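You operate a simulated robot arm through the tools that you are given. There is no shell and no other tool.

You are at the controls of a simulated robot arm. One attempt, no reset.

JOB
Test the relay in the socket at its printed volts: good to the green tray, bad to the red.
Fine: the trays beside the tester; switch off before it comes out.

The check looks at the end state, three seconds after you hand in, the way a careful person would. Anything else that was tipped, shoved, dropped, spilled or broken makes it a failure.

ROBOT AND FRAMES
A 7-joint arm with a fingered hand, fixed in place. Base frame: the origin is at the foot of the arm, x ahead of it, y to its left, z up. Readings come in mm, rad, newtons and seconds.
With the tool pointing down near the work surface it reaches from about 300 to 700 mm from the base axis. Its first joint turns from -2.897 to 2.897 rad. Payload 4 kg.
Tool frame: the origin (TCP) lies between the finger pads and is the grasp point; the fingertips stand 26 mm ahead of it; z points along the fingers, y is the line along which they close. The gripper opens to 156 mm. The gripper's body begins 73 mm behind the TCP. The gripper is a hand of 4 fingers: y runs from the thumb to the fingers, the wrist lies at [0, 0, -239] in the tool frame.
Orientation is that of the tool frame in the base frame, as a unit quaternion [x, y, z, w]. With the fingers straight down and closing along the base's y, the tool's x points along the base's -x, its y along +y and its z along -z.

CONTROLS
- The arm moves only by the tool nudge_tool. Its argument "rows" is a list of rows, each an object (a shift or turn left out is 0) with "dp": the shift along the base's x, y, z in units of 300 mm (1.0 is 300 mm), a list of three; "angular": the turn, a rotation vector about the base's x, y, z in units of 60 degrees (1.0 is 60 degrees), a list of three. In form: [{"dp": [dx, dy, dz], "angular": [rx, ry, rz]}, ...]. A call has 1 to 20 rows; each row is the pose to reach, as a shift and turn from the pose commanded when the call began. A call with a number of a shift or a turn outside -1 to 1 is refused whole. A row lasts 0.2 s, in which the tool goes at most 50 mm and 0.15 rad; a call with a longer step from one row to the next is refused whole. Where a pose cannot be reached the arm comes as near as it can. A force on the tool above 40 N (or 10 N above the force at the start of the call, whichever is more), or a blocked arm, ends the call early, and 0.2 s more pass. In this call time passes only in rows, and 0.2 s behind the last. The reply holds the time, the measured pose of the TCP, the force on the tool along the base axes, the opening and the grip force, in the units named above and with some noise, with the torque about the TCP (base axes, N m) and any sound that the robot's microphone picked up.
- Cameras (640 x 400 px; columns grow to the right, rows downward): "scene" is fixed at [220.4, 648.5, 1478.8]; the picture's right is [-0.80, -0.60, 0.00], its down [-0.31, 0.42, -0.85] and it looks along [0.51, -0.68, -0.52] (base axes); focal length 336 px, centre (320, 200). "wrist" rides on the gripper at [58, -58, -91] in the tool frame; the picture's right is [0.71, 0.71, 0.00], its down [-0.53, 0.53, -0.67] and it looks along [-0.47, 0.47, 0.74] (tool axes); focal length 265 px, centre (320, 200).
- capture(camera): a new picture of that camera. It takes no simulated time.
- finger_targets(finger1, finger2, finger3, thumb_bend): sets how far each is bent, from 0 (flat) to 100 (curled in); at 30 the hand is open as for a grip, at 70 the pads meet at the TCP. One left out holds its place. A second passes; each finger stops where it meets its share of the squeeze, and holds until it gets a number again. It is the only way to open and close the hand. It gives what a move gives, with no picture; readings hold the bend of each and the force on the fingers (four entries, about 0 where the hand has none), thumb and palm.
- probe_pixels(camera, pixels): for up to 12 pixels [column, row] of the newest picture of that camera ("zoom" is the newest enlarged one), the place [x, y, z] in the base frame of the surface seen there, good to about 3 mm. It takes no simulated time.
- zoom(camera, box): a new picture of the part [left, top, right, bottom] of that camera's present view, enlarged. It takes no simulated time.
- finish_job(): hands the job in; it is judged then, once.

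Open the gripper and draw the arm clear of the work before you hand the job in, unless the task says otherwise.

The tools are called as a command line: name --argument value ..., lists and objects as JSON in quotes. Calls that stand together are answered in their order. nudge_tool: Moves the arm, as the interface text tells. Its arguments: {"type":"object","properties":{"rows":{"type":"array","items":{"type":"object","properties":{"dp":{"type":"array","items":{"type":"number"}},"angular":{"type":"array","items":{"type":"number"}}}}}},"required":["rows"]} The other tools are called the same way: finger_targets (finger1, finger2, finger3, thumb_bend) moves the fingers one by one; capture (camera) takes a picture; probe_pixels (camera, pixels) gives the place of the surface under pixels of a picture; zoom (camera, box) takes an enlarged picture of a part of a camera's view; finish_job () hands the job in.

At the start:

```text
t: 0.0
position: [478.2, -67.3, 1109.5]
tcp_rot: [0.0, 1.0, 0.0, 0.001]
wrist_force: [-0.6, 0.2, -0.3]
ft_torque: [0.02, 0.0, -0.02]
opening: 156.0
gripper_force: 0.1
shape: jaw
bend: [30.0, 30.0, 30.0, 30.0]
finger forces: [0.0, 0.0, 0.0, 0.1, 0.0, 0.0]
```

scene: 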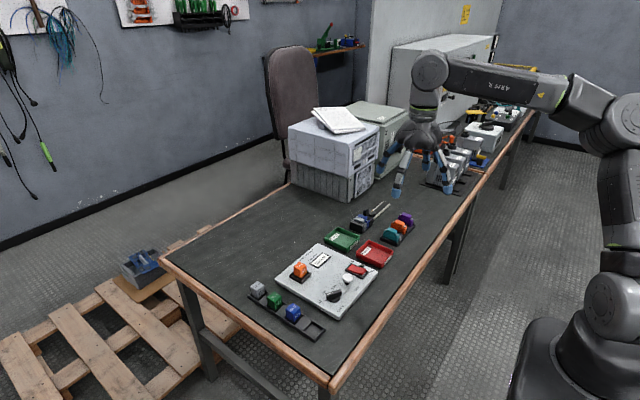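
wrist: 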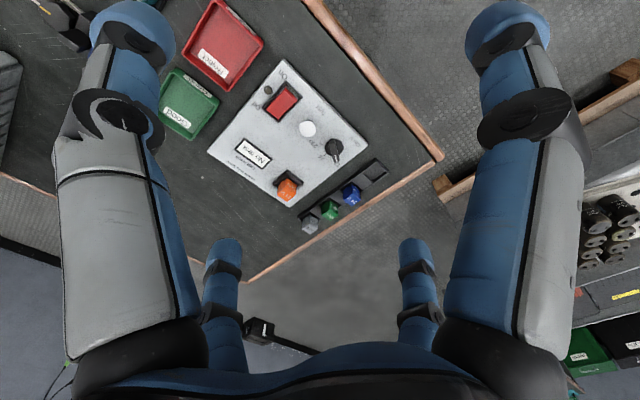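

The scene shows a tester panel around (335,280) with an orange relay in a socket at (300,272), a red switch at (356,270), and a knob. I zoom in on both cameras to read the labels.

zoom --camera "scene" --box '[240, 200, 420, 345]'

zoom --camera "wrist" --box '[200, 50, 400, 240]'

```text
2.76 times, centred on (330, 272) of scene
```

zoom: 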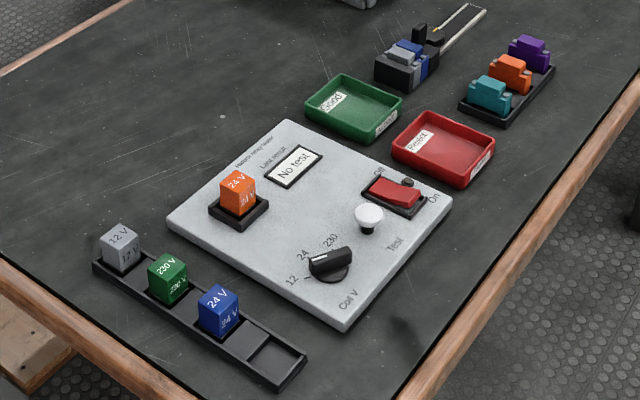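

```text
2.11 times, centred on (300, 145) of wrist
```

zoom: 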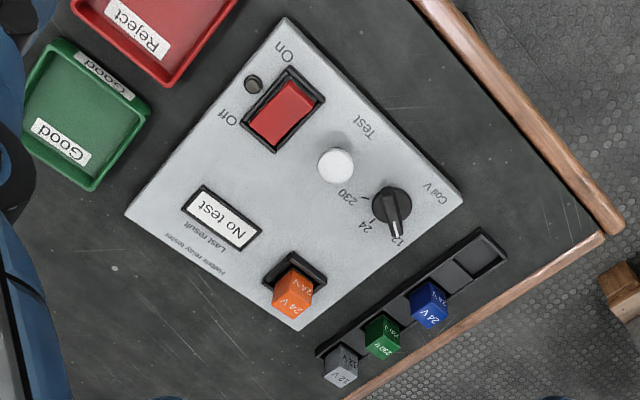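

The relay reads 24 V, the display "No test", and the knob seems to sit on or near 12. I zoom tighter on the knob, rocker and relay.

zoom --camera "scene" --box '[315, 255, 375, 310]'

zoom --camera "wrist" --box '[255, 70, 355, 170]'

zoom --camera "scene" --box '[280, 245, 340, 295]'

```text
7.27 times, centred on (345, 282) of scene
```

zoom: 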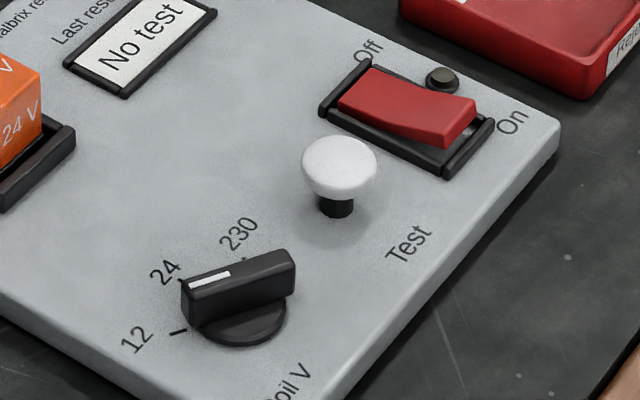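

```text
4.00 times, centred on (305, 120) of wrist
```

zoom: 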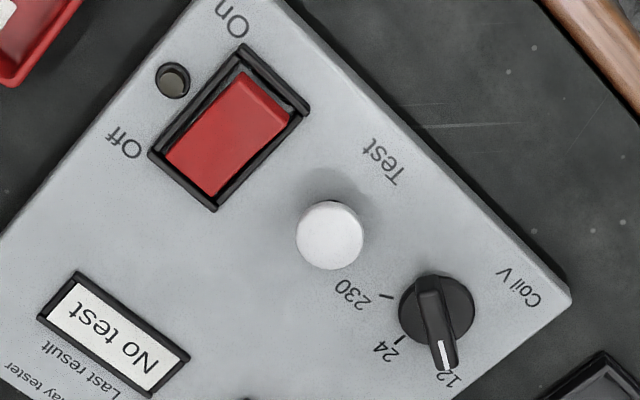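

```text
8.00 times, centred on (310, 270) of scene
```

zoom: 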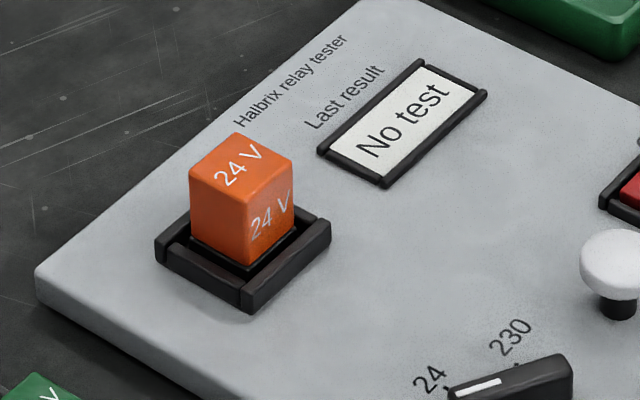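

The rocker is raised at the On end (so it is off), and the knob points to 12. I probe the key points in the scene: the panel corners, knob, button, rocker, relay and trays.

zoom --camera "scene" --box '[240, 200, 420, 345]'

probe_pixels --camera "zoom" --pixels '[[287, 122], [168, 222], [345, 325], [450, 198], [237, 178], [368, 214], [330, 258], [384, 182], [412, 195], [350, 108], [440, 152], [400, 250]]'

capture --camera "wrist"

probe_pixels --camera "wrist" --pixels '[[284, 97], [277, 107], [290, 90], [307, 129], [333, 146], [335, 156], [287, 190], [283, 182], [195, 105], [225, 48], [240, 165], [340, 120]]'

```text
2.76 times, centred on (330, 272) of scene
```

zoom: 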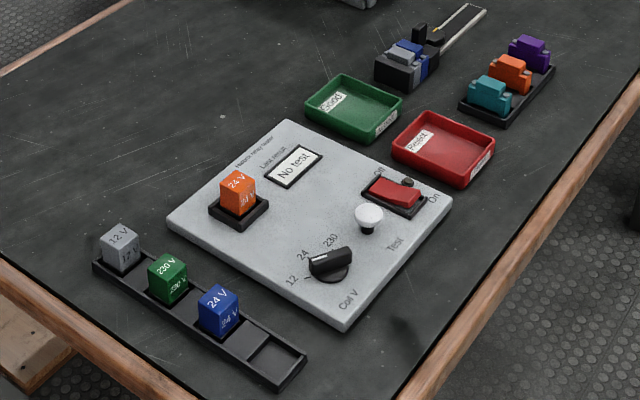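

```text
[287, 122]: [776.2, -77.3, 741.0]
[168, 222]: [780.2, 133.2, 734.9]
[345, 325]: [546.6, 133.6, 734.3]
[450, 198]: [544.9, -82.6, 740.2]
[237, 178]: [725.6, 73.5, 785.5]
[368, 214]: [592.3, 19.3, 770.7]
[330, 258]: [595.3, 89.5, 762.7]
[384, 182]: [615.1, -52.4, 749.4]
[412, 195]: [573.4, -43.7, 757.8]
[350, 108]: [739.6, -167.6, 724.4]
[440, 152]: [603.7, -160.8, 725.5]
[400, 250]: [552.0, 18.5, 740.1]
```

```text
taken
```

wrist: 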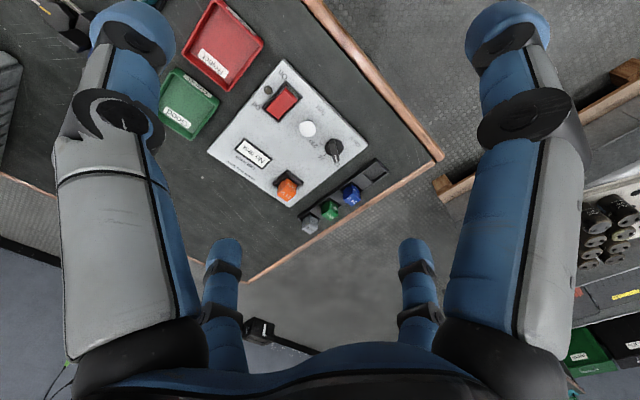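

```text
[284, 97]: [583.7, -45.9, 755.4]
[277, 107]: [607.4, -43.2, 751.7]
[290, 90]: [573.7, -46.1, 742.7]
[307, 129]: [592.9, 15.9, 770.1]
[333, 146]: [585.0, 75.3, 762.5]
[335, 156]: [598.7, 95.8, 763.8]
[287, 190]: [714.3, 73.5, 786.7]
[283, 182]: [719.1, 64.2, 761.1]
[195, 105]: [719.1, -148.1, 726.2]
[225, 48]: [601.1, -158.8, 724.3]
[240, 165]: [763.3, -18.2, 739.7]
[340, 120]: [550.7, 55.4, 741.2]
```

Next I look at the hand itself, near (425,160) in the scene, to learn how the fingers are laid out.

zoom --camera "scene" --box '[370, 110, 480, 215]'

probe_pixels --camera "wrist" --pixels '[[130, 20], [510, 20], [228, 250], [413, 250], [120, 110], [525, 110], [225, 330], [420, 330]]'

```text
3.81 times, centred on (425, 162) of scene
```

zoom: 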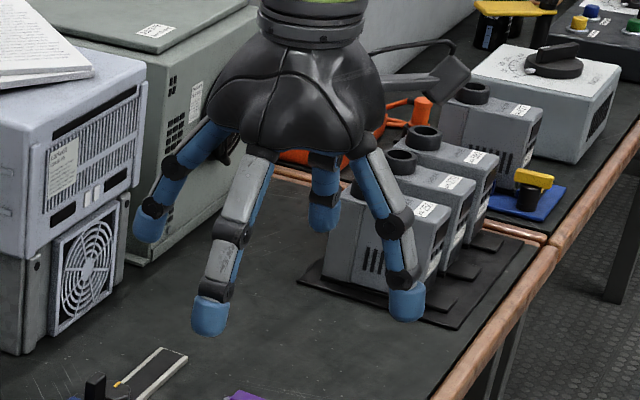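

```text
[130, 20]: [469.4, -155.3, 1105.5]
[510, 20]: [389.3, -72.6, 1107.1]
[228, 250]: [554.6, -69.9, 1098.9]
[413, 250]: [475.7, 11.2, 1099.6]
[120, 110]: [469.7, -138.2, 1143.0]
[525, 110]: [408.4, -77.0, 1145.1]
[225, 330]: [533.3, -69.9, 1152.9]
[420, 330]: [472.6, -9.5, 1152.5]
```

The hand has four digits set at ±x and ±y of the tool. In free air I bend finger1 alone to see which one it is and where its tip goes.

finger_targets --finger1 70

capture --camera "wrist"

zoom --camera "scene" --box '[370, 110, 480, 215]'

```text
t: 1.0
position: [479.4, -65.5, 1108.9]
tcp_rot: [0.001, 1.0, 0.0, 0.002]
wrist_force: [-0.5, -0.3, -0.3]
ft_torque: [-0.01, 0.0, -0.01]
opening: 71.5
gripper_force: 0.0
shape: fingers
bend: [70.0, 30.0, 30.0, 30.0]
finger forces: [0.1, 0.1, 0.0, 0.0, 0.0, 0.0]
```

```text
taken
```

wrist: 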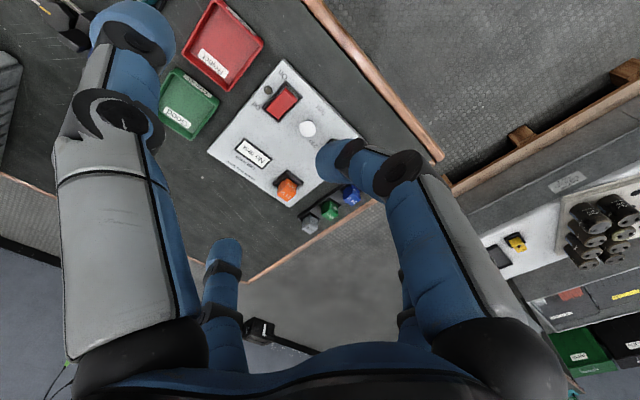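

```text
3.81 times, centred on (425, 162) of scene
```

zoom: 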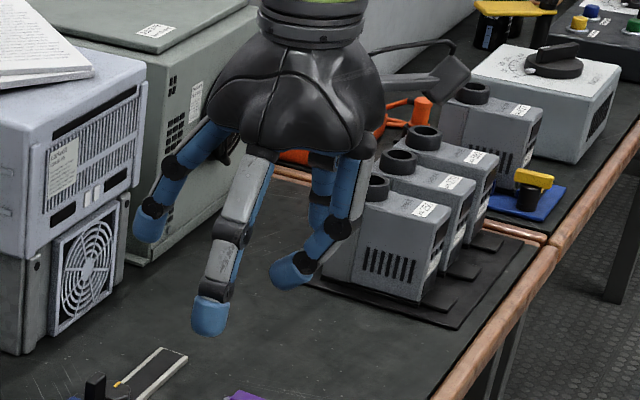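

Finger1 is the digit on the tool's +x side (now at about (340,160) in the wrist view). I curl the others fully to see whether finger1 can act as a lone poker.

finger_targets --finger2 100 --finger3 0

capture --camera "wrist"

zoom --camera "scene" --box '[370, 110, 480, 215]'

```text
t: 2.0
position: [479.9, -66.2, 1109.5]
tcp_rot: [0.0, 1.0, 0.0, 0.0]
wrist_force: [0.1, 0.7, -0.2]
ft_torque: [0.0, 0.0, -0.02]
opening: 71.2
gripper_force: 0.1
shape: fingers
bend: [70.0, 100.0, 1.0, 30.0]
finger forces: [0.0, 0.0, 0.0, 0.0, 0.0, 0.1]
```

```text
taken
```

wrist: 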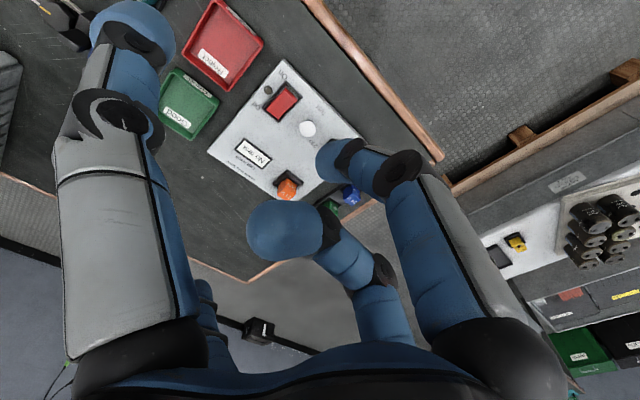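

```text
3.81 times, centred on (425, 162) of scene
```

zoom: 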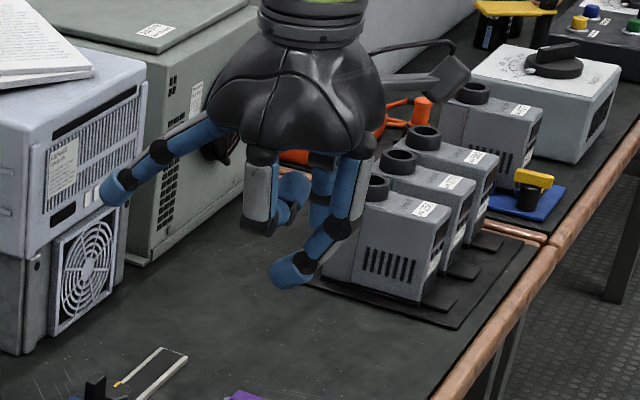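

Bend 100 retracts a finger high (finger2, the +y digit) and bend 0 flares it outward (finger3, the −x digit), so finger1 can poke alone. I now open all of them flat for a clear wrist view before approaching.

finger_targets --finger1 0 --finger2 0 --finger3 0 --thumb_bend 0

capture --camera "wrist"

zoom --camera "scene" --box '[370, 110, 480, 215]'

```text
t: 3.0
position: [480.3, -66.6, 1108.0]
tcp_rot: [0.0, 1.0, 0.0, 0.001]
wrist_force: [-0.9, -0.7, 0.1]
ft_torque: [0.0, -0.02, -0.02]
opening: 147.9
gripper_force: 0.0
shape: fingers
bend: [1.0, 1.0, 1.0, 0.0]
finger forces: [0.1, 0.0, 0.0, 0.0, 0.0, 0.1]
```

```text
taken
```

wrist: 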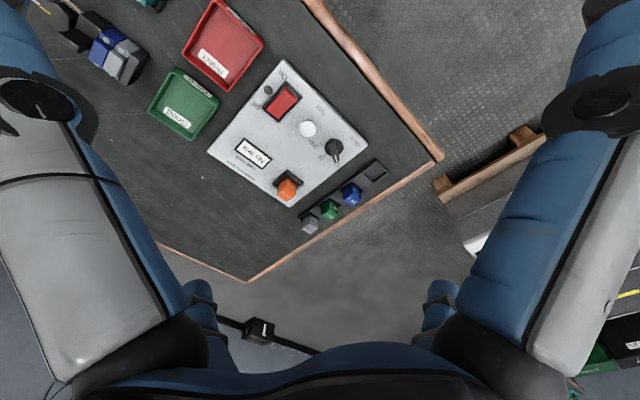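

```text
3.81 times, centred on (425, 162) of scene
```

zoom: 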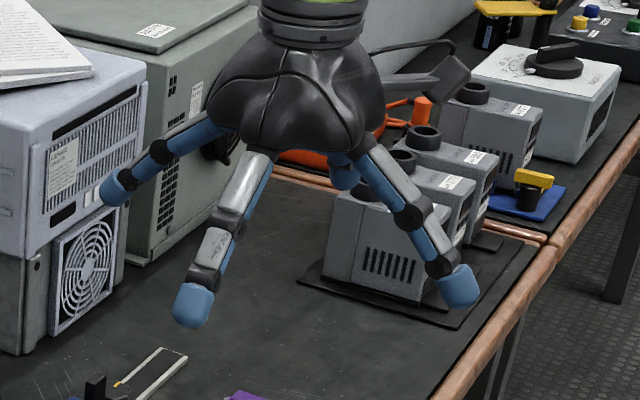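

The view is clear. I move over the front of the panel and down to about z = 930 for close pictures.

nudge_tool --rows '[{"dp": [0.04, 0.05, -0.12]}, {"dp": [0.08, 0.1, -0.24]}, {"dp": [0.12, 0.15, -0.36]}, {"dp": [0.16, 0.2, -0.48]}, {"dp": [0.2, 0.255, -0.59]}]'

capture --camera "wrist"

capture --camera "scene"

```text
t: 4.2
position: [541.3, 10.1, 932.8]
tcp_rot: [0.001, 1.0, 0.0, 0.001]
wrist_force: [-0.3, -0.1, 0.4]
ft_torque: [0.02, 0.04, -0.01]
opening: 148.3
gripper_force: 0.0
shape: fingers
bend: [1.0, 1.0, 1.0, 0.0]
finger forces: [0.0, 0.0, 0.0, 0.0, 0.1, 0.1]
```

```text
taken
```

wrist: 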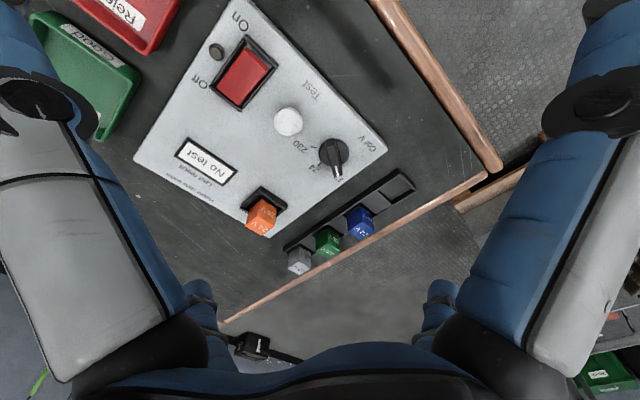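

```text
taken
```

scene: 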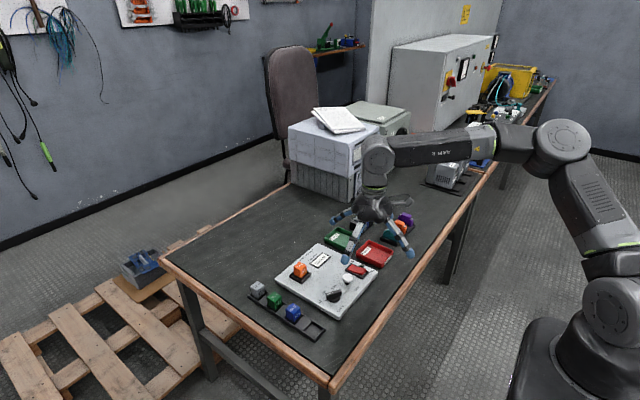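

From this height I zoom on the knob near (333,155), then on the rocker, and probe them precisely.

zoom --camera "wrist" --box '[270, 110, 400, 200]'

probe_pixels --camera "zoom" --pixels '[[310, 205], [345, 290], [300, 210], [370, 230], [240, 250], [190, 190], [330, 250], [100, 50]]'

zoom --camera "wrist" --box '[190, 20, 320, 140]'

```text
4.44 times, centred on (335, 155) of wrist
```

zoom: 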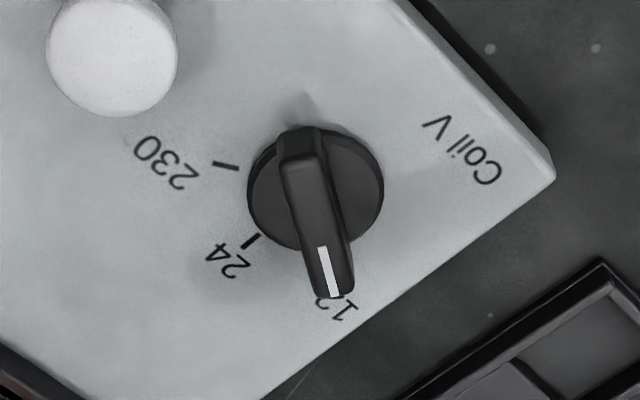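

```text
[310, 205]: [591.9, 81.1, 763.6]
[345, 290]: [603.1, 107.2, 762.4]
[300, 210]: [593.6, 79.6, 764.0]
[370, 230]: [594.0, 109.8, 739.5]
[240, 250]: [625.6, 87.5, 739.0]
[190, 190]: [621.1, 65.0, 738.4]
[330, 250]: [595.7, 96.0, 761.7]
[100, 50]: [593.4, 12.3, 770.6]
```

```text
3.33 times, centred on (255, 80) of wrist
```

zoom: 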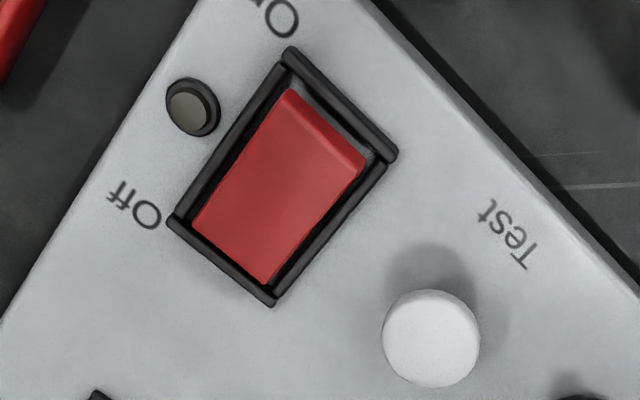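

I probe the blade ends and sides, the ticks and the disc edges for the knob's geometry, then the rocker ends.

zoom --camera "wrist" --box '[270, 110, 400, 200]'

probe_pixels --camera "zoom" --pixels '[[300, 162], [328, 292], [252, 240], [225, 165], [252, 195], [380, 195], [350, 145], [275, 235], [345, 310], [292, 180], [322, 180], [318, 170]]'

zoom --camera "wrist" --box '[190, 20, 320, 140]'

probe_pixels --camera "zoom" --pixels '[[290, 95], [355, 155], [322, 130], [205, 225], [265, 275], [235, 250], [280, 190], [192, 107], [265, 15], [135, 205], [430, 335], [222, 262]]'

```text
4.44 times, centred on (335, 155) of wrist
```

zoom: 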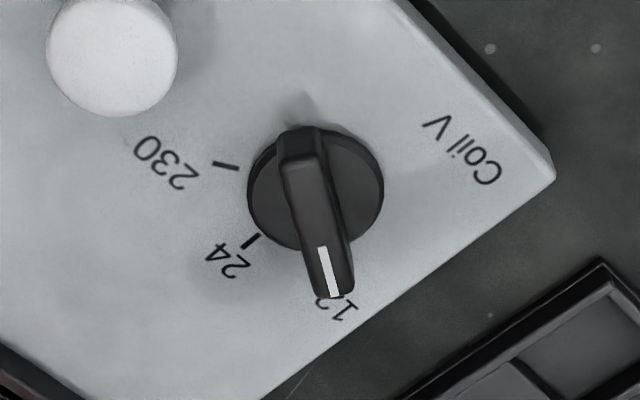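

```text
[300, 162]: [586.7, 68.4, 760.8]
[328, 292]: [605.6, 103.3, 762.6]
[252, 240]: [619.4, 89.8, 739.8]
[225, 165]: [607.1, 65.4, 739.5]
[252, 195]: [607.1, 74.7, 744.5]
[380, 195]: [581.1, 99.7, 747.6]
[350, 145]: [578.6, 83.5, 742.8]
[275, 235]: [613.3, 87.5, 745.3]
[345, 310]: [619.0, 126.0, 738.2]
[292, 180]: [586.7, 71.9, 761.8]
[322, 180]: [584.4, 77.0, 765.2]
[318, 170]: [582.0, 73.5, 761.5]
```

```text
3.33 times, centred on (255, 80) of wrist
```

zoom: 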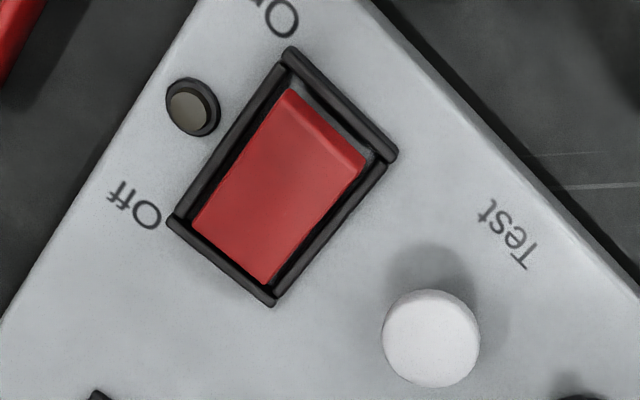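

```text
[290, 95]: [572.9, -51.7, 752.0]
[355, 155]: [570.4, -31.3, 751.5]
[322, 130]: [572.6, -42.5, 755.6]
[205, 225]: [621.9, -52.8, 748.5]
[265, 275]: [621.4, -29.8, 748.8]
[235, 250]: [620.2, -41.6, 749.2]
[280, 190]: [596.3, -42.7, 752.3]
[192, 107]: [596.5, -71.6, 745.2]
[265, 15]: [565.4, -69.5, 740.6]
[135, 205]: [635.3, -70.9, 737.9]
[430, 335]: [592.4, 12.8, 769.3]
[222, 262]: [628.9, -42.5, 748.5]
```

The knob axis is near (595,87) with its disc top at about z = 746 and blade top at 763; the 24 tick bears about 0° and the pointer about +62°. I test the "y‑pair pinch, x‑pair curled away" hand shape here in free air.

finger_targets --finger1 100 --finger3 100

capture --camera "wrist"

finger_targets --finger2 55 --thumb_bend 55

capture --camera "wrist"

zoom --camera "scene" --box '[320, 170, 430, 275]'

```text
t: 5.2
position: [540.0, 9.0, 932.5]
tcp_rot: [0.001, 1.0, 0.0, 0.001]
wrist_force: [0.2, 0.0, -0.2]
ft_torque: [0.05, -0.02, 0.02]
opening: 102.4
gripper_force: 0.1
shape: fingers
bend: [76.0, 1.0, 76.0, 0.0]
finger forces: [0.1, 0.0, 0.0, 0.0, 0.0, 0.1]
```

```text
taken
```

wrist: 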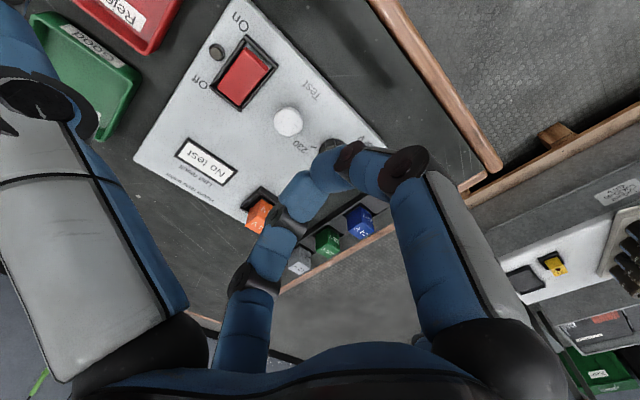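

```text
t: 6.2
position: [541.6, 9.3, 931.5]
tcp_rot: [0.001, 1.0, 0.0, 0.0]
wrist_force: [0.4, -0.8, -0.4]
ft_torque: [0.02, -0.02, -0.02]
opening: 26.4
gripper_force: 0.1
shape: fingers
bend: [83.0, 55.0, 83.0, 55.0]
finger forces: [0.1, 0.0, 0.0, 0.0, 0.1, 0.0]
```

```text
taken
```

wrist: 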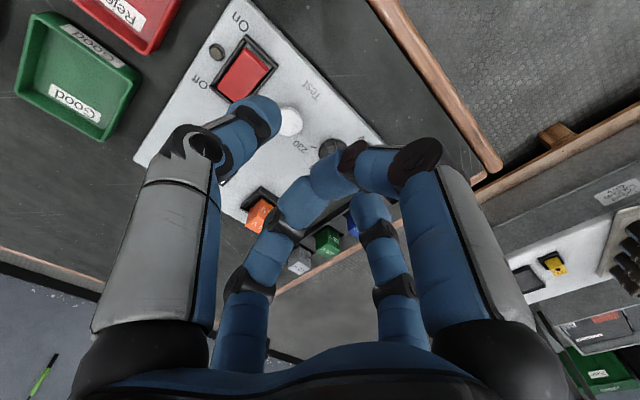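

```text
3.81 times, centred on (375, 222) of scene
```

zoom: 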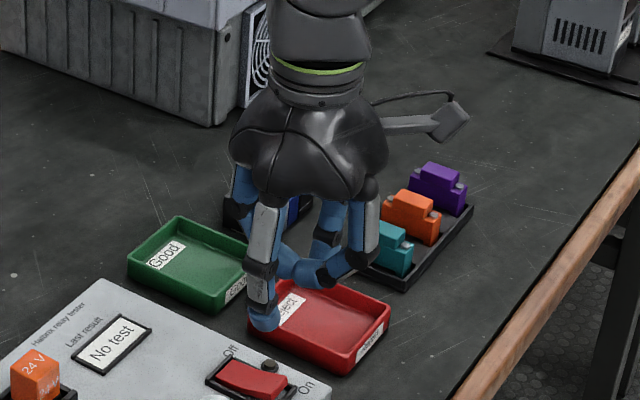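

The two x fingers block each other when both curl (83/83). I flare finger1 (towards the robot, free space) and curl only finger3.

finger_targets --finger1 0

finger_targets --finger3 100

capture --camera "wrist"

zoom --camera "scene" --box '[320, 170, 430, 275]'

```text
t: 7.2
position: [541.5, 9.4, 933.8]
tcp_rot: [0.001, 1.0, 0.0, 0.0]
wrist_force: [-0.3, -0.5, -0.2]
ft_torque: [-0.01, -0.02, 0.0]
opening: 108.7
gripper_force: 0.1
shape: fingers
bend: [1.0, 55.0, 100.0, 55.0]
finger forces: [0.1, 0.1, 0.1, 0.0, 0.0, 0.1]
```

```text
t: 8.2
position: [540.3, 9.5, 932.5]
tcp_rot: [0.001, 1.0, 0.0, 0.001]
wrist_force: [-1.3, 0.7, -0.4]
ft_torque: [-0.02, 0.03, 0.03]
opening: 108.7
gripper_force: 0.1
shape: fingers
bend: [1.0, 55.0, 100.0, 55.0]
finger forces: [0.1, 0.1, 0.1, 0.0, 0.0, 0.1]
```

```text
taken
```

wrist: 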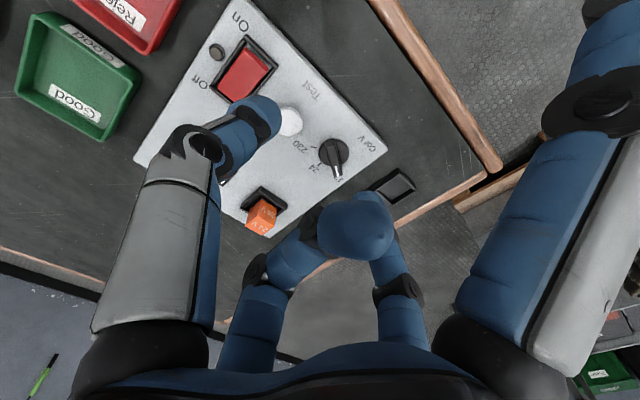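

```text
3.81 times, centred on (375, 222) of scene
```

zoom: 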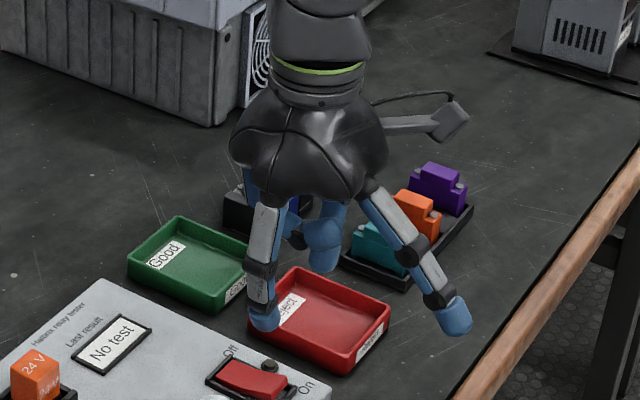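

Clear shape now. I probe the thumb tip around (262,112) in the wrist view and the scene view to calibrate where the tips are relative to the TCP.

probe_pixels --camera "wrist" --pixels '[[270, 102], [258, 118], [278, 115], [225, 150], [350, 235], [600, 20]]'

probe_pixels --camera "zoom" --pixels '[[265, 325], [265, 310], [255, 318], [324, 265], [322, 240], [460, 330]]'

finger_targets --finger2 66 --thumb_bend 66

capture --camera "wrist"

zoom --camera "scene" --box '[320, 170, 430, 275]'

```text
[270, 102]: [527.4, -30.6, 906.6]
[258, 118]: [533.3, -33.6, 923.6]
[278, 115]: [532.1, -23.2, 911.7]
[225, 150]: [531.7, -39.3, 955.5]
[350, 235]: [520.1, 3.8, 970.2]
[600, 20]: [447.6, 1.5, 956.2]
```

```text
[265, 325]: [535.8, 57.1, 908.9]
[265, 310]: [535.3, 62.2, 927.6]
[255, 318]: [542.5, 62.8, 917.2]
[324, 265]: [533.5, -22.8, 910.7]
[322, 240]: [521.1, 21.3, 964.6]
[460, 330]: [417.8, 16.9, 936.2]
```

```text
t: 9.2
position: [541.5, 9.7, 932.6]
tcp_rot: [0.002, 1.0, 0.0, 0.001]
wrist_force: [0.2, 0.6, -0.2]
ft_torque: [0.0, -0.02, -0.02]
opening: 102.7
gripper_force: 0.0
shape: fingers
bend: [1.0, 66.0, 100.0, 66.0]
finger forces: [0.1, 0.0, 0.1, 0.0, 0.1, 0.1]
```

```text
taken
```

wrist: 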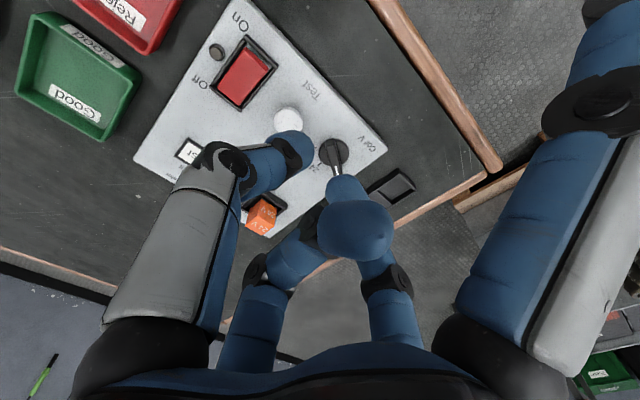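

```text
3.81 times, centred on (375, 222) of scene
```

zoom: 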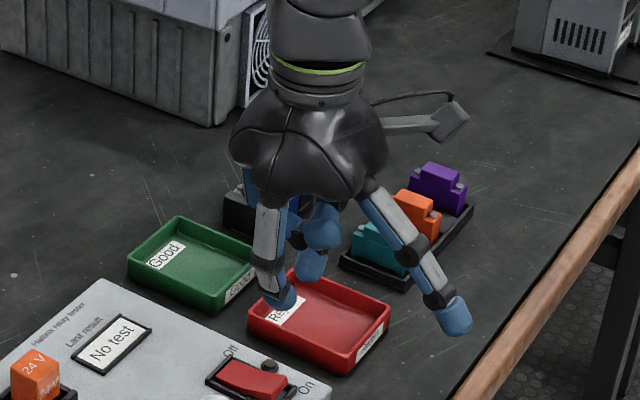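

I probe the tip bottoms at bend 66, at about (285,303) and (308,278) in the zoom.

probe_pixels --camera "zoom" --pixels '[[284, 304], [290, 295], [306, 279], [312, 275], [318, 268], [466, 330]]'

probe_pixels --camera "wrist" --pixels '[[300, 138], [310, 152], [290, 135], [340, 180], [350, 182], [345, 195]]'

```text
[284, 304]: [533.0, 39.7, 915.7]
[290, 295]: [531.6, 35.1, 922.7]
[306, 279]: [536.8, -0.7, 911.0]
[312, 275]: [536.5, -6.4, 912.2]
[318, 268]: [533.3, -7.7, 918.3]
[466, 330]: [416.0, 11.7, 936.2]
```

```text
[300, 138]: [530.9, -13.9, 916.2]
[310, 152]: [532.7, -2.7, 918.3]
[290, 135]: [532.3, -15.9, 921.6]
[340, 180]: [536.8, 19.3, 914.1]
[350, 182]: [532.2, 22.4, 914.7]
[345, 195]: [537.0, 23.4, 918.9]
```

Tip bottoms are about 25 mm below the TCP, as specified. I open the y‑pair to 52 and go above the knob with a +60° yaw so the pair straddles the blade (blade bearing about 60°).

finger_targets --finger2 54 --thumb_bend 54

nudge_tool --rows '[{"dp": [0.022, 0.032, -0.03], "angular": [0, 0, 0.125]}, {"dp": [0.045, 0.064, -0.06], "angular": [0, 0, 0.25]}, {"dp": [0.067, 0.097, -0.09], "angular": [0, 0, 0.375]}, {"dp": [0.09, 0.13, -0.12], "angular": [0, 0, 0.5]}, {"dp": [0.112, 0.16, -0.15], "angular": [0, 0, 0.625]}, {"dp": [0.135, 0.193, -0.18], "angular": [0, 0, 0.75]}, {"dp": [0.157, 0.225, -0.21], "angular": [0, 0, 0.875]}, {"dp": [0.18, 0.258, -0.24], "angular": [0, 0, 1.0]}]'

capture --camera "wrist"

capture --camera "scene"

zoom --camera "scene" --box '[270, 200, 410, 320]'

```text
t: 10.2
position: [540.7, 9.6, 932.0]
tcp_rot: [0.001, 1.0, 0.0, 0.001]
wrist_force: [-0.4, 0.0, 0.7]
ft_torque: [0.0, 0.01, 0.01]
opening: 109.3
gripper_force: 0.0
shape: fingers
bend: [1.0, 54.0, 100.0, 54.0]
finger forces: [0.1, 0.1, 0.2, 0.0, 0.0, 0.0]
```

```text
t: 12.0
position: [593.6, 88.1, 858.3]
tcp_rot: [-0.501, 0.866, 0.001, 0.0]
wrist_force: [0.2, -1.0, 1.5]
ft_torque: [-0.02, -0.01, 0.01]
opening: 109.1
gripper_force: 0.0
shape: fingers
bend: [1.0, 54.0, 100.0, 54.0]
finger forces: [0.1, 0.0, 0.0, 0.0, 0.0, 0.0]
```

```text
taken
```

wrist: 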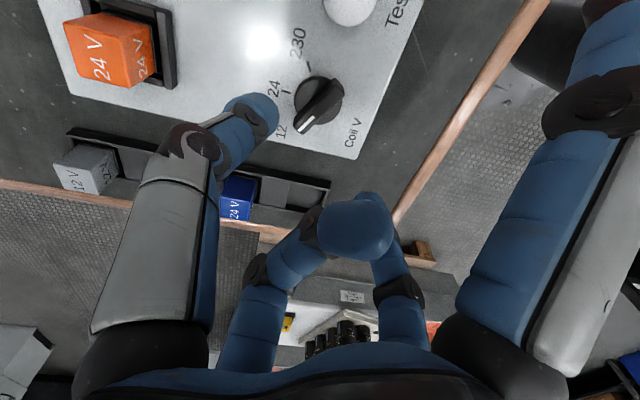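

```text
taken
```

scene: 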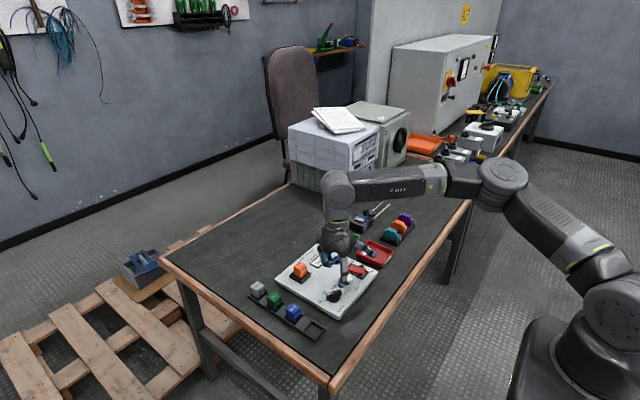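

```text
3.33 times, centred on (340, 260) of scene
```

zoom: 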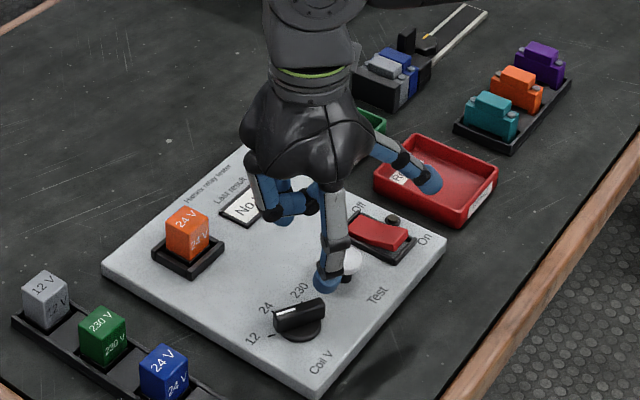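

The pair lies along bearing 150° as planned, straddling the blade at (318,103). I descend 60 mm and check before the last bit.

nudge_tool --rows '[{"dp": [0.003, -0.001, -0.1]}, {"dp": [0.003, -0.001, -0.2]}, {"dp": [0.003, -0.001, -0.2]}]'

capture --camera "wrist"

zoom --camera "scene" --box '[290, 230, 400, 320]'

```text
t: 12.8
position: [594.9, 85.6, 798.8]
tcp_rot: [-0.499, 0.867, 0.0, 0.001]
wrist_force: [0.0, -0.2, -0.1]
ft_torque: [-0.02, -0.01, -0.01]
opening: 108.9
gripper_force: 0.0
shape: fingers
bend: [1.0, 54.0, 100.0, 54.0]
finger forces: [0.0, 0.0, 0.0, 0.1, 0.1, 0.1]
```

```text
taken
```

wrist: 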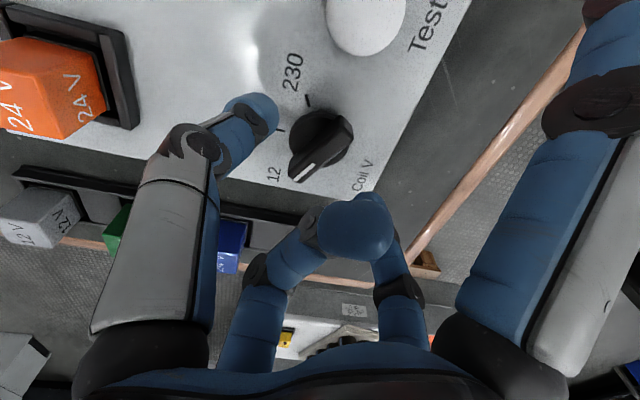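

```text
4.44 times, centred on (345, 275) of scene
```

zoom: 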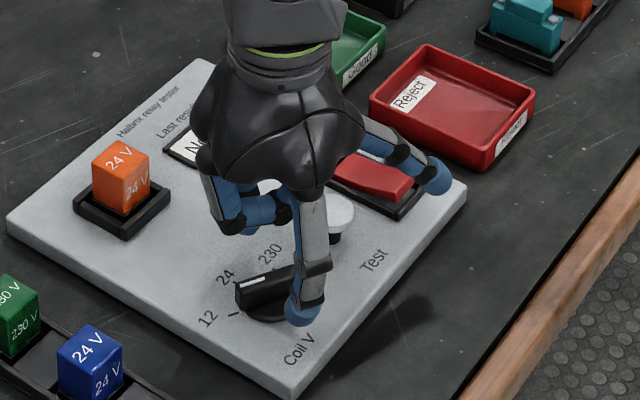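

The pair straddles the knob with clearance. I lower to about z = 775 so the tips sit just above the disc, then begin closing.

nudge_tool --rows '[{"dp": [0, 0.003, -0.04]}, {"dp": [0, 0.003, -0.078]}, {"dp": [0, 0.003, -0.078]}]'

finger_targets --finger2 62 --thumb_bend 62

zoom --camera "wrist" --box '[200, 90, 440, 270]'

zoom --camera "scene" --box '[290, 230, 400, 320]'

```text
t: 13.6
position: [595.1, 90.1, 775.2]
tcp_rot: [-0.499, 0.866, 0.0, 0.001]
wrist_force: [0.8, -0.5, -0.1]
ft_torque: [-0.01, -0.04, -0.01]
opening: 109.1
gripper_force: 0.0
shape: fingers
bend: [1.0, 54.0, 100.0, 54.0]
finger forces: [0.0, 0.0, 0.1, 0.0, 0.0, 0.1]
```

```text
t: 14.6
position: [593.7, 88.9, 777.2]
tcp_rot: [-0.5, 0.866, 0.001, 0.001]
wrist_force: [0.3, 0.1, -1.1]
ft_torque: [-0.01, 0.01, 0.03]
opening: 104.7
gripper_force: 0.3
shape: fingers
bend: [1.0, 62.0, 100.0, 62.0]
finger forces: [0.0, 0.0, 0.0, 0.0, 0.3, 0.0]
```

```text
2.22 times, centred on (320, 180) of wrist
```

zoom: 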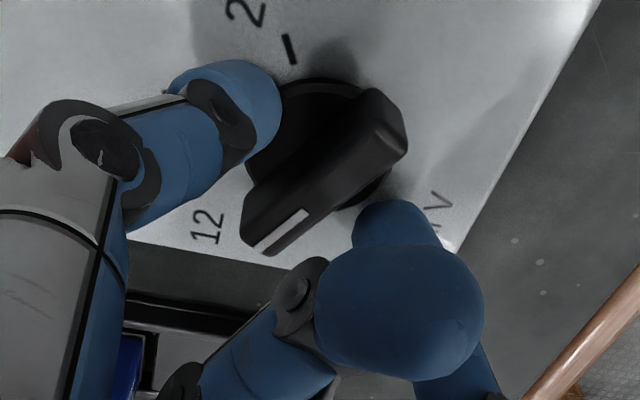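

```text
4.44 times, centred on (345, 275) of scene
```

zoom: 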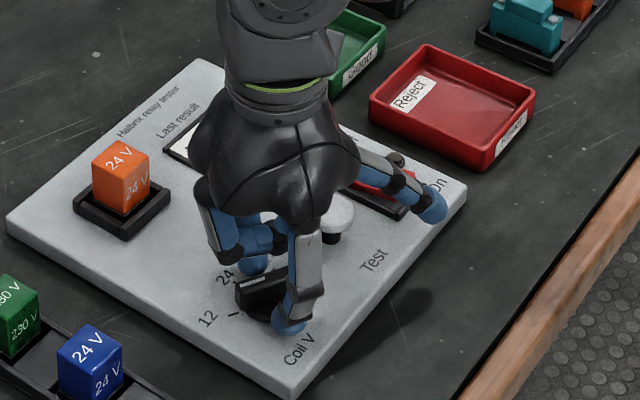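

The two tips now sit either side of the blade, well centred. I close the pinch.

finger_targets --finger2 71 --thumb_bend 71

zoom --camera "wrist" --box '[200, 90, 440, 270]'

```text
t: 15.6
position: [595.2, 88.7, 776.6]
tcp_rot: [-0.5, 0.866, 0.0, 0.001]
wrist_force: [1.9, -0.6, 0.4]
ft_torque: [-0.01, -0.05, -0.05]
opening: 103.4
gripper_force: 6.7
shape: fingers
bend: [1.0, 65.0, 100.0, 66.0]
finger forces: [0.0, 5.8, 0.1, 0.0, 7.8, 0.0]
```

```text
2.22 times, centred on (320, 180) of wrist
```

zoom: 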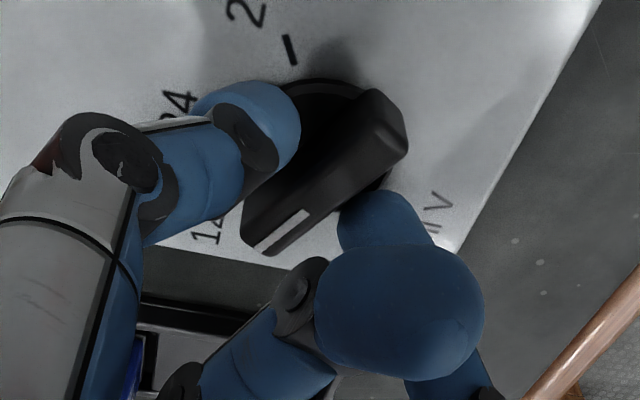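

The blade is gripped (about 6–8 N each side, balanced). I turn the tool −60° about the vertical to carry the pointer from 12 to 24.

nudge_tool --rows '[{"angular": [0, 0, -0.1]}, {"angular": [0, 0, -0.2]}, {"angular": [0, 0, -0.3]}, {"angular": [0, 0, -0.4]}, {"angular": [0, 0, -0.5]}, {"angular": [0, 0, -0.6]}, {"angular": [0, 0, -0.7]}, {"angular": [0, 0, -0.8]}, {"angular": [0, 0, -0.9]}, {"angular": [0, 0, -1.0]}, {"angular": [0, 0, -1.0]}]'

zoom --camera "wrist" --box '[200, 90, 440, 270]'

zoom --camera "scene" --box '[290, 230, 400, 320]'

```text
t: 18.0
position: [594.2, 87.6, 776.5]
tcp_rot: [0.002, 1.0, 0.0, 0.0]
wrist_force: [0.9, -0.5, -2.9]
ft_torque: [0.0, -0.05, 0.05]
opening: 102.7
gripper_force: 3.7
shape: fingers
bend: [1.0, 68.0, 100.0, 68.0]
finger forces: [0.0, 3.7, 0.1, 0.0, 4.3, 0.1]
```

```text
2.22 times, centred on (320, 180) of wrist
```

zoom: 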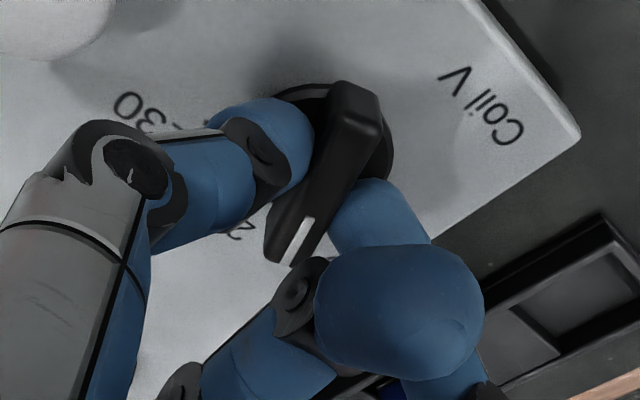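

```text
4.44 times, centred on (345, 275) of scene
```

zoom: 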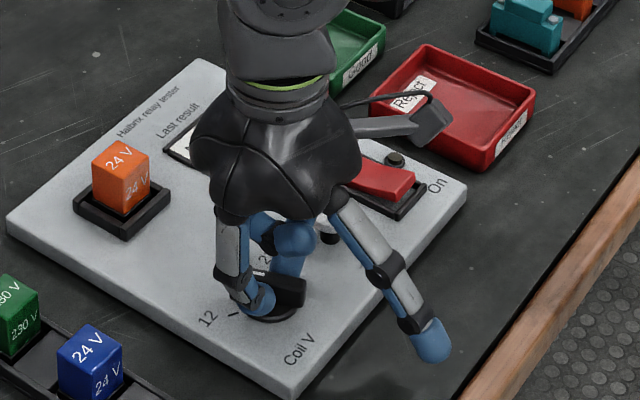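

The pointer has turned most of the way towards 24. I ease the pinch open to see exactly where it stands.

finger_targets --finger2 58 --thumb_bend 58

zoom --camera "wrist" --box '[200, 70, 440, 250]'

zoom --camera "scene" --box '[305, 250, 385, 315]'

```text
t: 19.0
position: [594.0, 87.8, 777.9]
tcp_rot: [0.001, 1.0, 0.0, 0.001]
wrist_force: [0.0, -0.1, -0.2]
ft_torque: [0.01, -0.02, 0.03]
opening: 107.4
gripper_force: 0.0
shape: fingers
bend: [1.0, 57.0, 100.0, 57.0]
finger forces: [0.0, 0.1, 0.0, 0.0, 0.0, 0.1]
```

```text
2.22 times, centred on (320, 160) of wrist
```

zoom: 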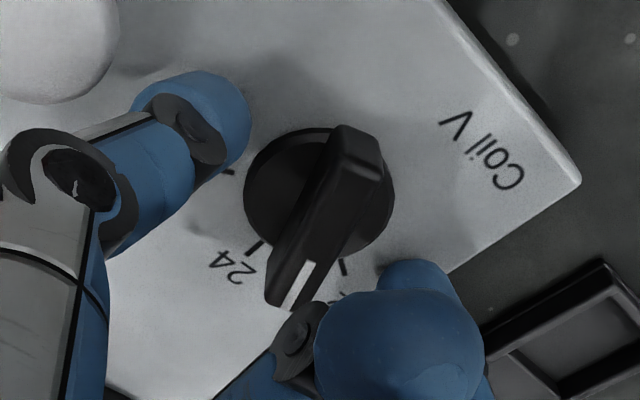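

```text
6.15 times, centred on (345, 282) of scene
```

zoom: 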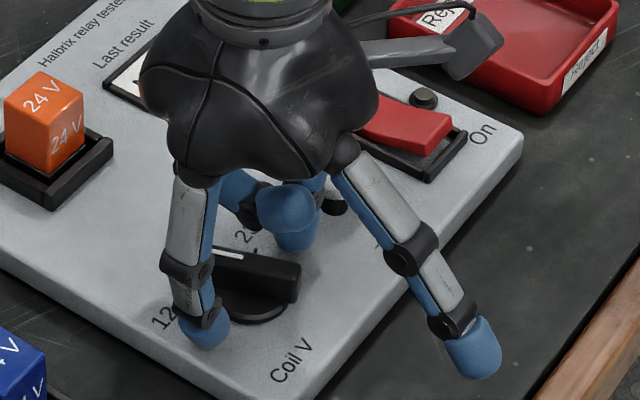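

The pointer stands between 12 and 24, near 24. I probe the blade and both ticks for exact bearings.

zoom --camera "wrist" --box '[200, 70, 440, 250]'

probe_pixels --camera "zoom" --pixels '[[275, 295], [300, 300], [345, 145], [370, 155], [253, 246], [343, 268], [228, 172], [248, 190], [390, 210], [285, 280], [350, 165], [315, 225]]'

```text
2.22 times, centred on (320, 160) of wrist
```

zoom: 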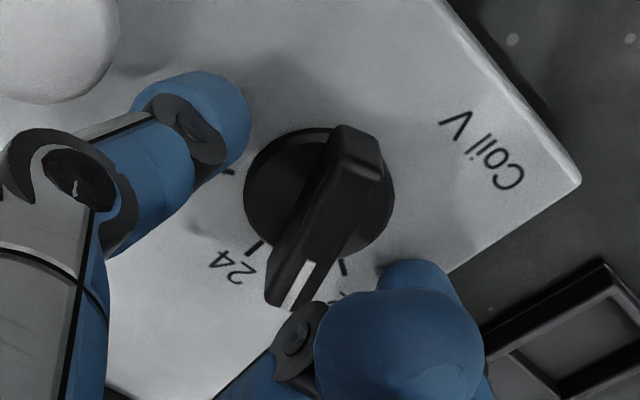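

```text
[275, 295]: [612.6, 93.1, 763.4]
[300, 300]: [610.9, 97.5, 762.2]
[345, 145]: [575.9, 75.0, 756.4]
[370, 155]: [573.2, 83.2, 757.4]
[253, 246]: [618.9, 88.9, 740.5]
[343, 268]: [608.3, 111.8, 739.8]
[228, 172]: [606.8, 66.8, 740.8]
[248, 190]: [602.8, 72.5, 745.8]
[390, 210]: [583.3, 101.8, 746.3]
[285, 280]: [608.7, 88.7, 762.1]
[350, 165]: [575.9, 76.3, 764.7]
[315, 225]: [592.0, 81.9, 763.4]
```

Ticks measure 12 at 60°, 24 at about 2°, 230 at −59°; the pointer is at about 24°. I lower 3 mm, re‑grip from here, and turn on by a further 24°.

nudge_tool --rows '[{"dp": [0.002, 0, -0.006], "angular": [0, 0, 0.12]}, {"dp": [0.002, 0, -0.012], "angular": [0, 0, 0.24]}, {"dp": [0.002, 0, -0.012], "angular": [0, 0, 0.36]}, {"dp": [0.002, 0, -0.012], "angular": [0, 0, 0.4]}]'

finger_targets --finger2 85 --thumb_bend 85

zoom --camera "wrist" --box '[200, 70, 440, 250]'

```text
t: 20.0
position: [595.1, 88.2, 773.1]
tcp_rot: [-0.209, 0.978, 0.0, 0.002]
wrist_force: [0.2, 1.3, 8.4]
ft_torque: [0.17, 0.0, -0.08]
opening: 107.3
gripper_force: 3.7
shape: fingers
bend: [1.0, 57.0, 100.0, 57.0]
finger forces: [0.1, 5.7, 0.0, 0.0, 2.2, 0.0]
```

```text
t: 21.0
position: [594.6, 85.8, 772.5]
tcp_rot: [-0.206, 0.979, -0.002, 0.0]
wrist_force: [5.0, -20.3, 6.0]
ft_torque: [-0.72, -0.21, -0.02]
opening: 102.5
gripper_force: 19.6
shape: fingers
bend: [1.0, 59.0, 100.0, 65.0]
finger forces: [0.0, 7.5, 0.0, 0.0, 30.7, 0.1]
```

```text
2.22 times, centred on (320, 160) of wrist
```

zoom: 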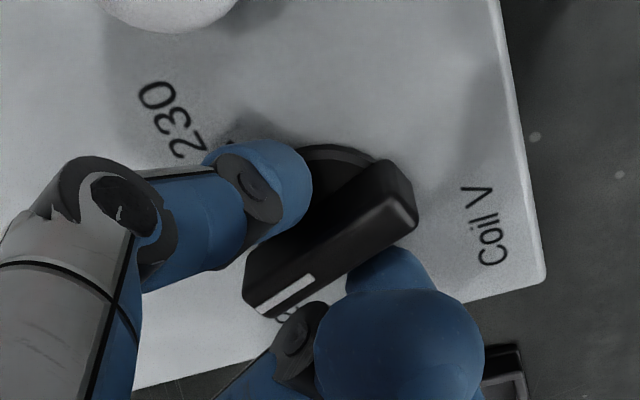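

Finger2 caught (bend 59, −20 N sideways), so the tips are too low and touch the disc edge. I open, raise 4 mm and re‑grip.

finger_targets --finger2 57 --thumb_bend 57

nudge_tool --rows '[{"dp": [0, 0, 0.008]}, {"dp": [0, 0, 0.014]}, {"dp": [0, 0, 0.014]}]'

finger_targets --finger2 66 --thumb_bend 66

finger_targets --finger2 75 --thumb_bend 75

zoom --camera "wrist" --box '[200, 70, 440, 250]'

```text
t: 22.0
position: [593.5, 88.8, 773.9]
tcp_rot: [-0.208, 0.978, 0.001, 0.002]
wrist_force: [-1.3, 7.4, 22.7]
ft_torque: [0.06, -0.05, 0.01]
opening: 103.5
gripper_force: 11.8
shape: fingers
bend: [1.0, 56.0, 100.0, 61.0]
finger forces: [0.0, 5.7, 0.0, 0.0, 17.3, 0.0]
```

```text
t: 22.8
position: [595.0, 86.7, 777.8]
tcp_rot: [-0.207, 0.978, 0.0, 0.0]
wrist_force: [-0.4, 0.5, 0.2]
ft_torque: [-0.01, 0.01, 0.03]
opening: 107.8
gripper_force: 0.0
shape: fingers
bend: [1.0, 56.0, 100.0, 56.0]
finger forces: [0.1, 0.1, 0.0, 0.0, 0.0, 0.0]
```

```text
t: 23.8
position: [596.2, 88.1, 778.0]
tcp_rot: [-0.206, 0.978, 0.001, 0.001]
wrist_force: [0.3, 0.4, 0.2]
ft_torque: [-0.01, -0.02, 0.01]
opening: 102.9
gripper_force: 0.0
shape: fingers
bend: [1.0, 66.0, 100.0, 66.0]
finger forces: [0.0, 0.0, 0.0, 0.0, 0.0, 0.0]
```

```text
t: 24.8
position: [595.1, 86.4, 777.8]
tcp_rot: [-0.207, 0.978, 0.0, 0.0]
wrist_force: [1.6, -4.0, -6.5]
ft_torque: [-0.09, 0.01, 0.0]
opening: 102.2
gripper_force: 8.1
shape: fingers
bend: [1.0, 66.0, 100.0, 68.0]
finger forces: [0.0, 5.5, 0.0, 0.1, 9.5, 0.1]
```

```text
2.22 times, centred on (320, 160) of wrist
```

zoom: 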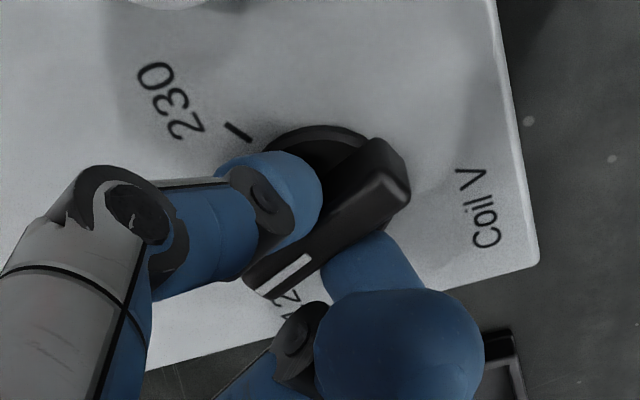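

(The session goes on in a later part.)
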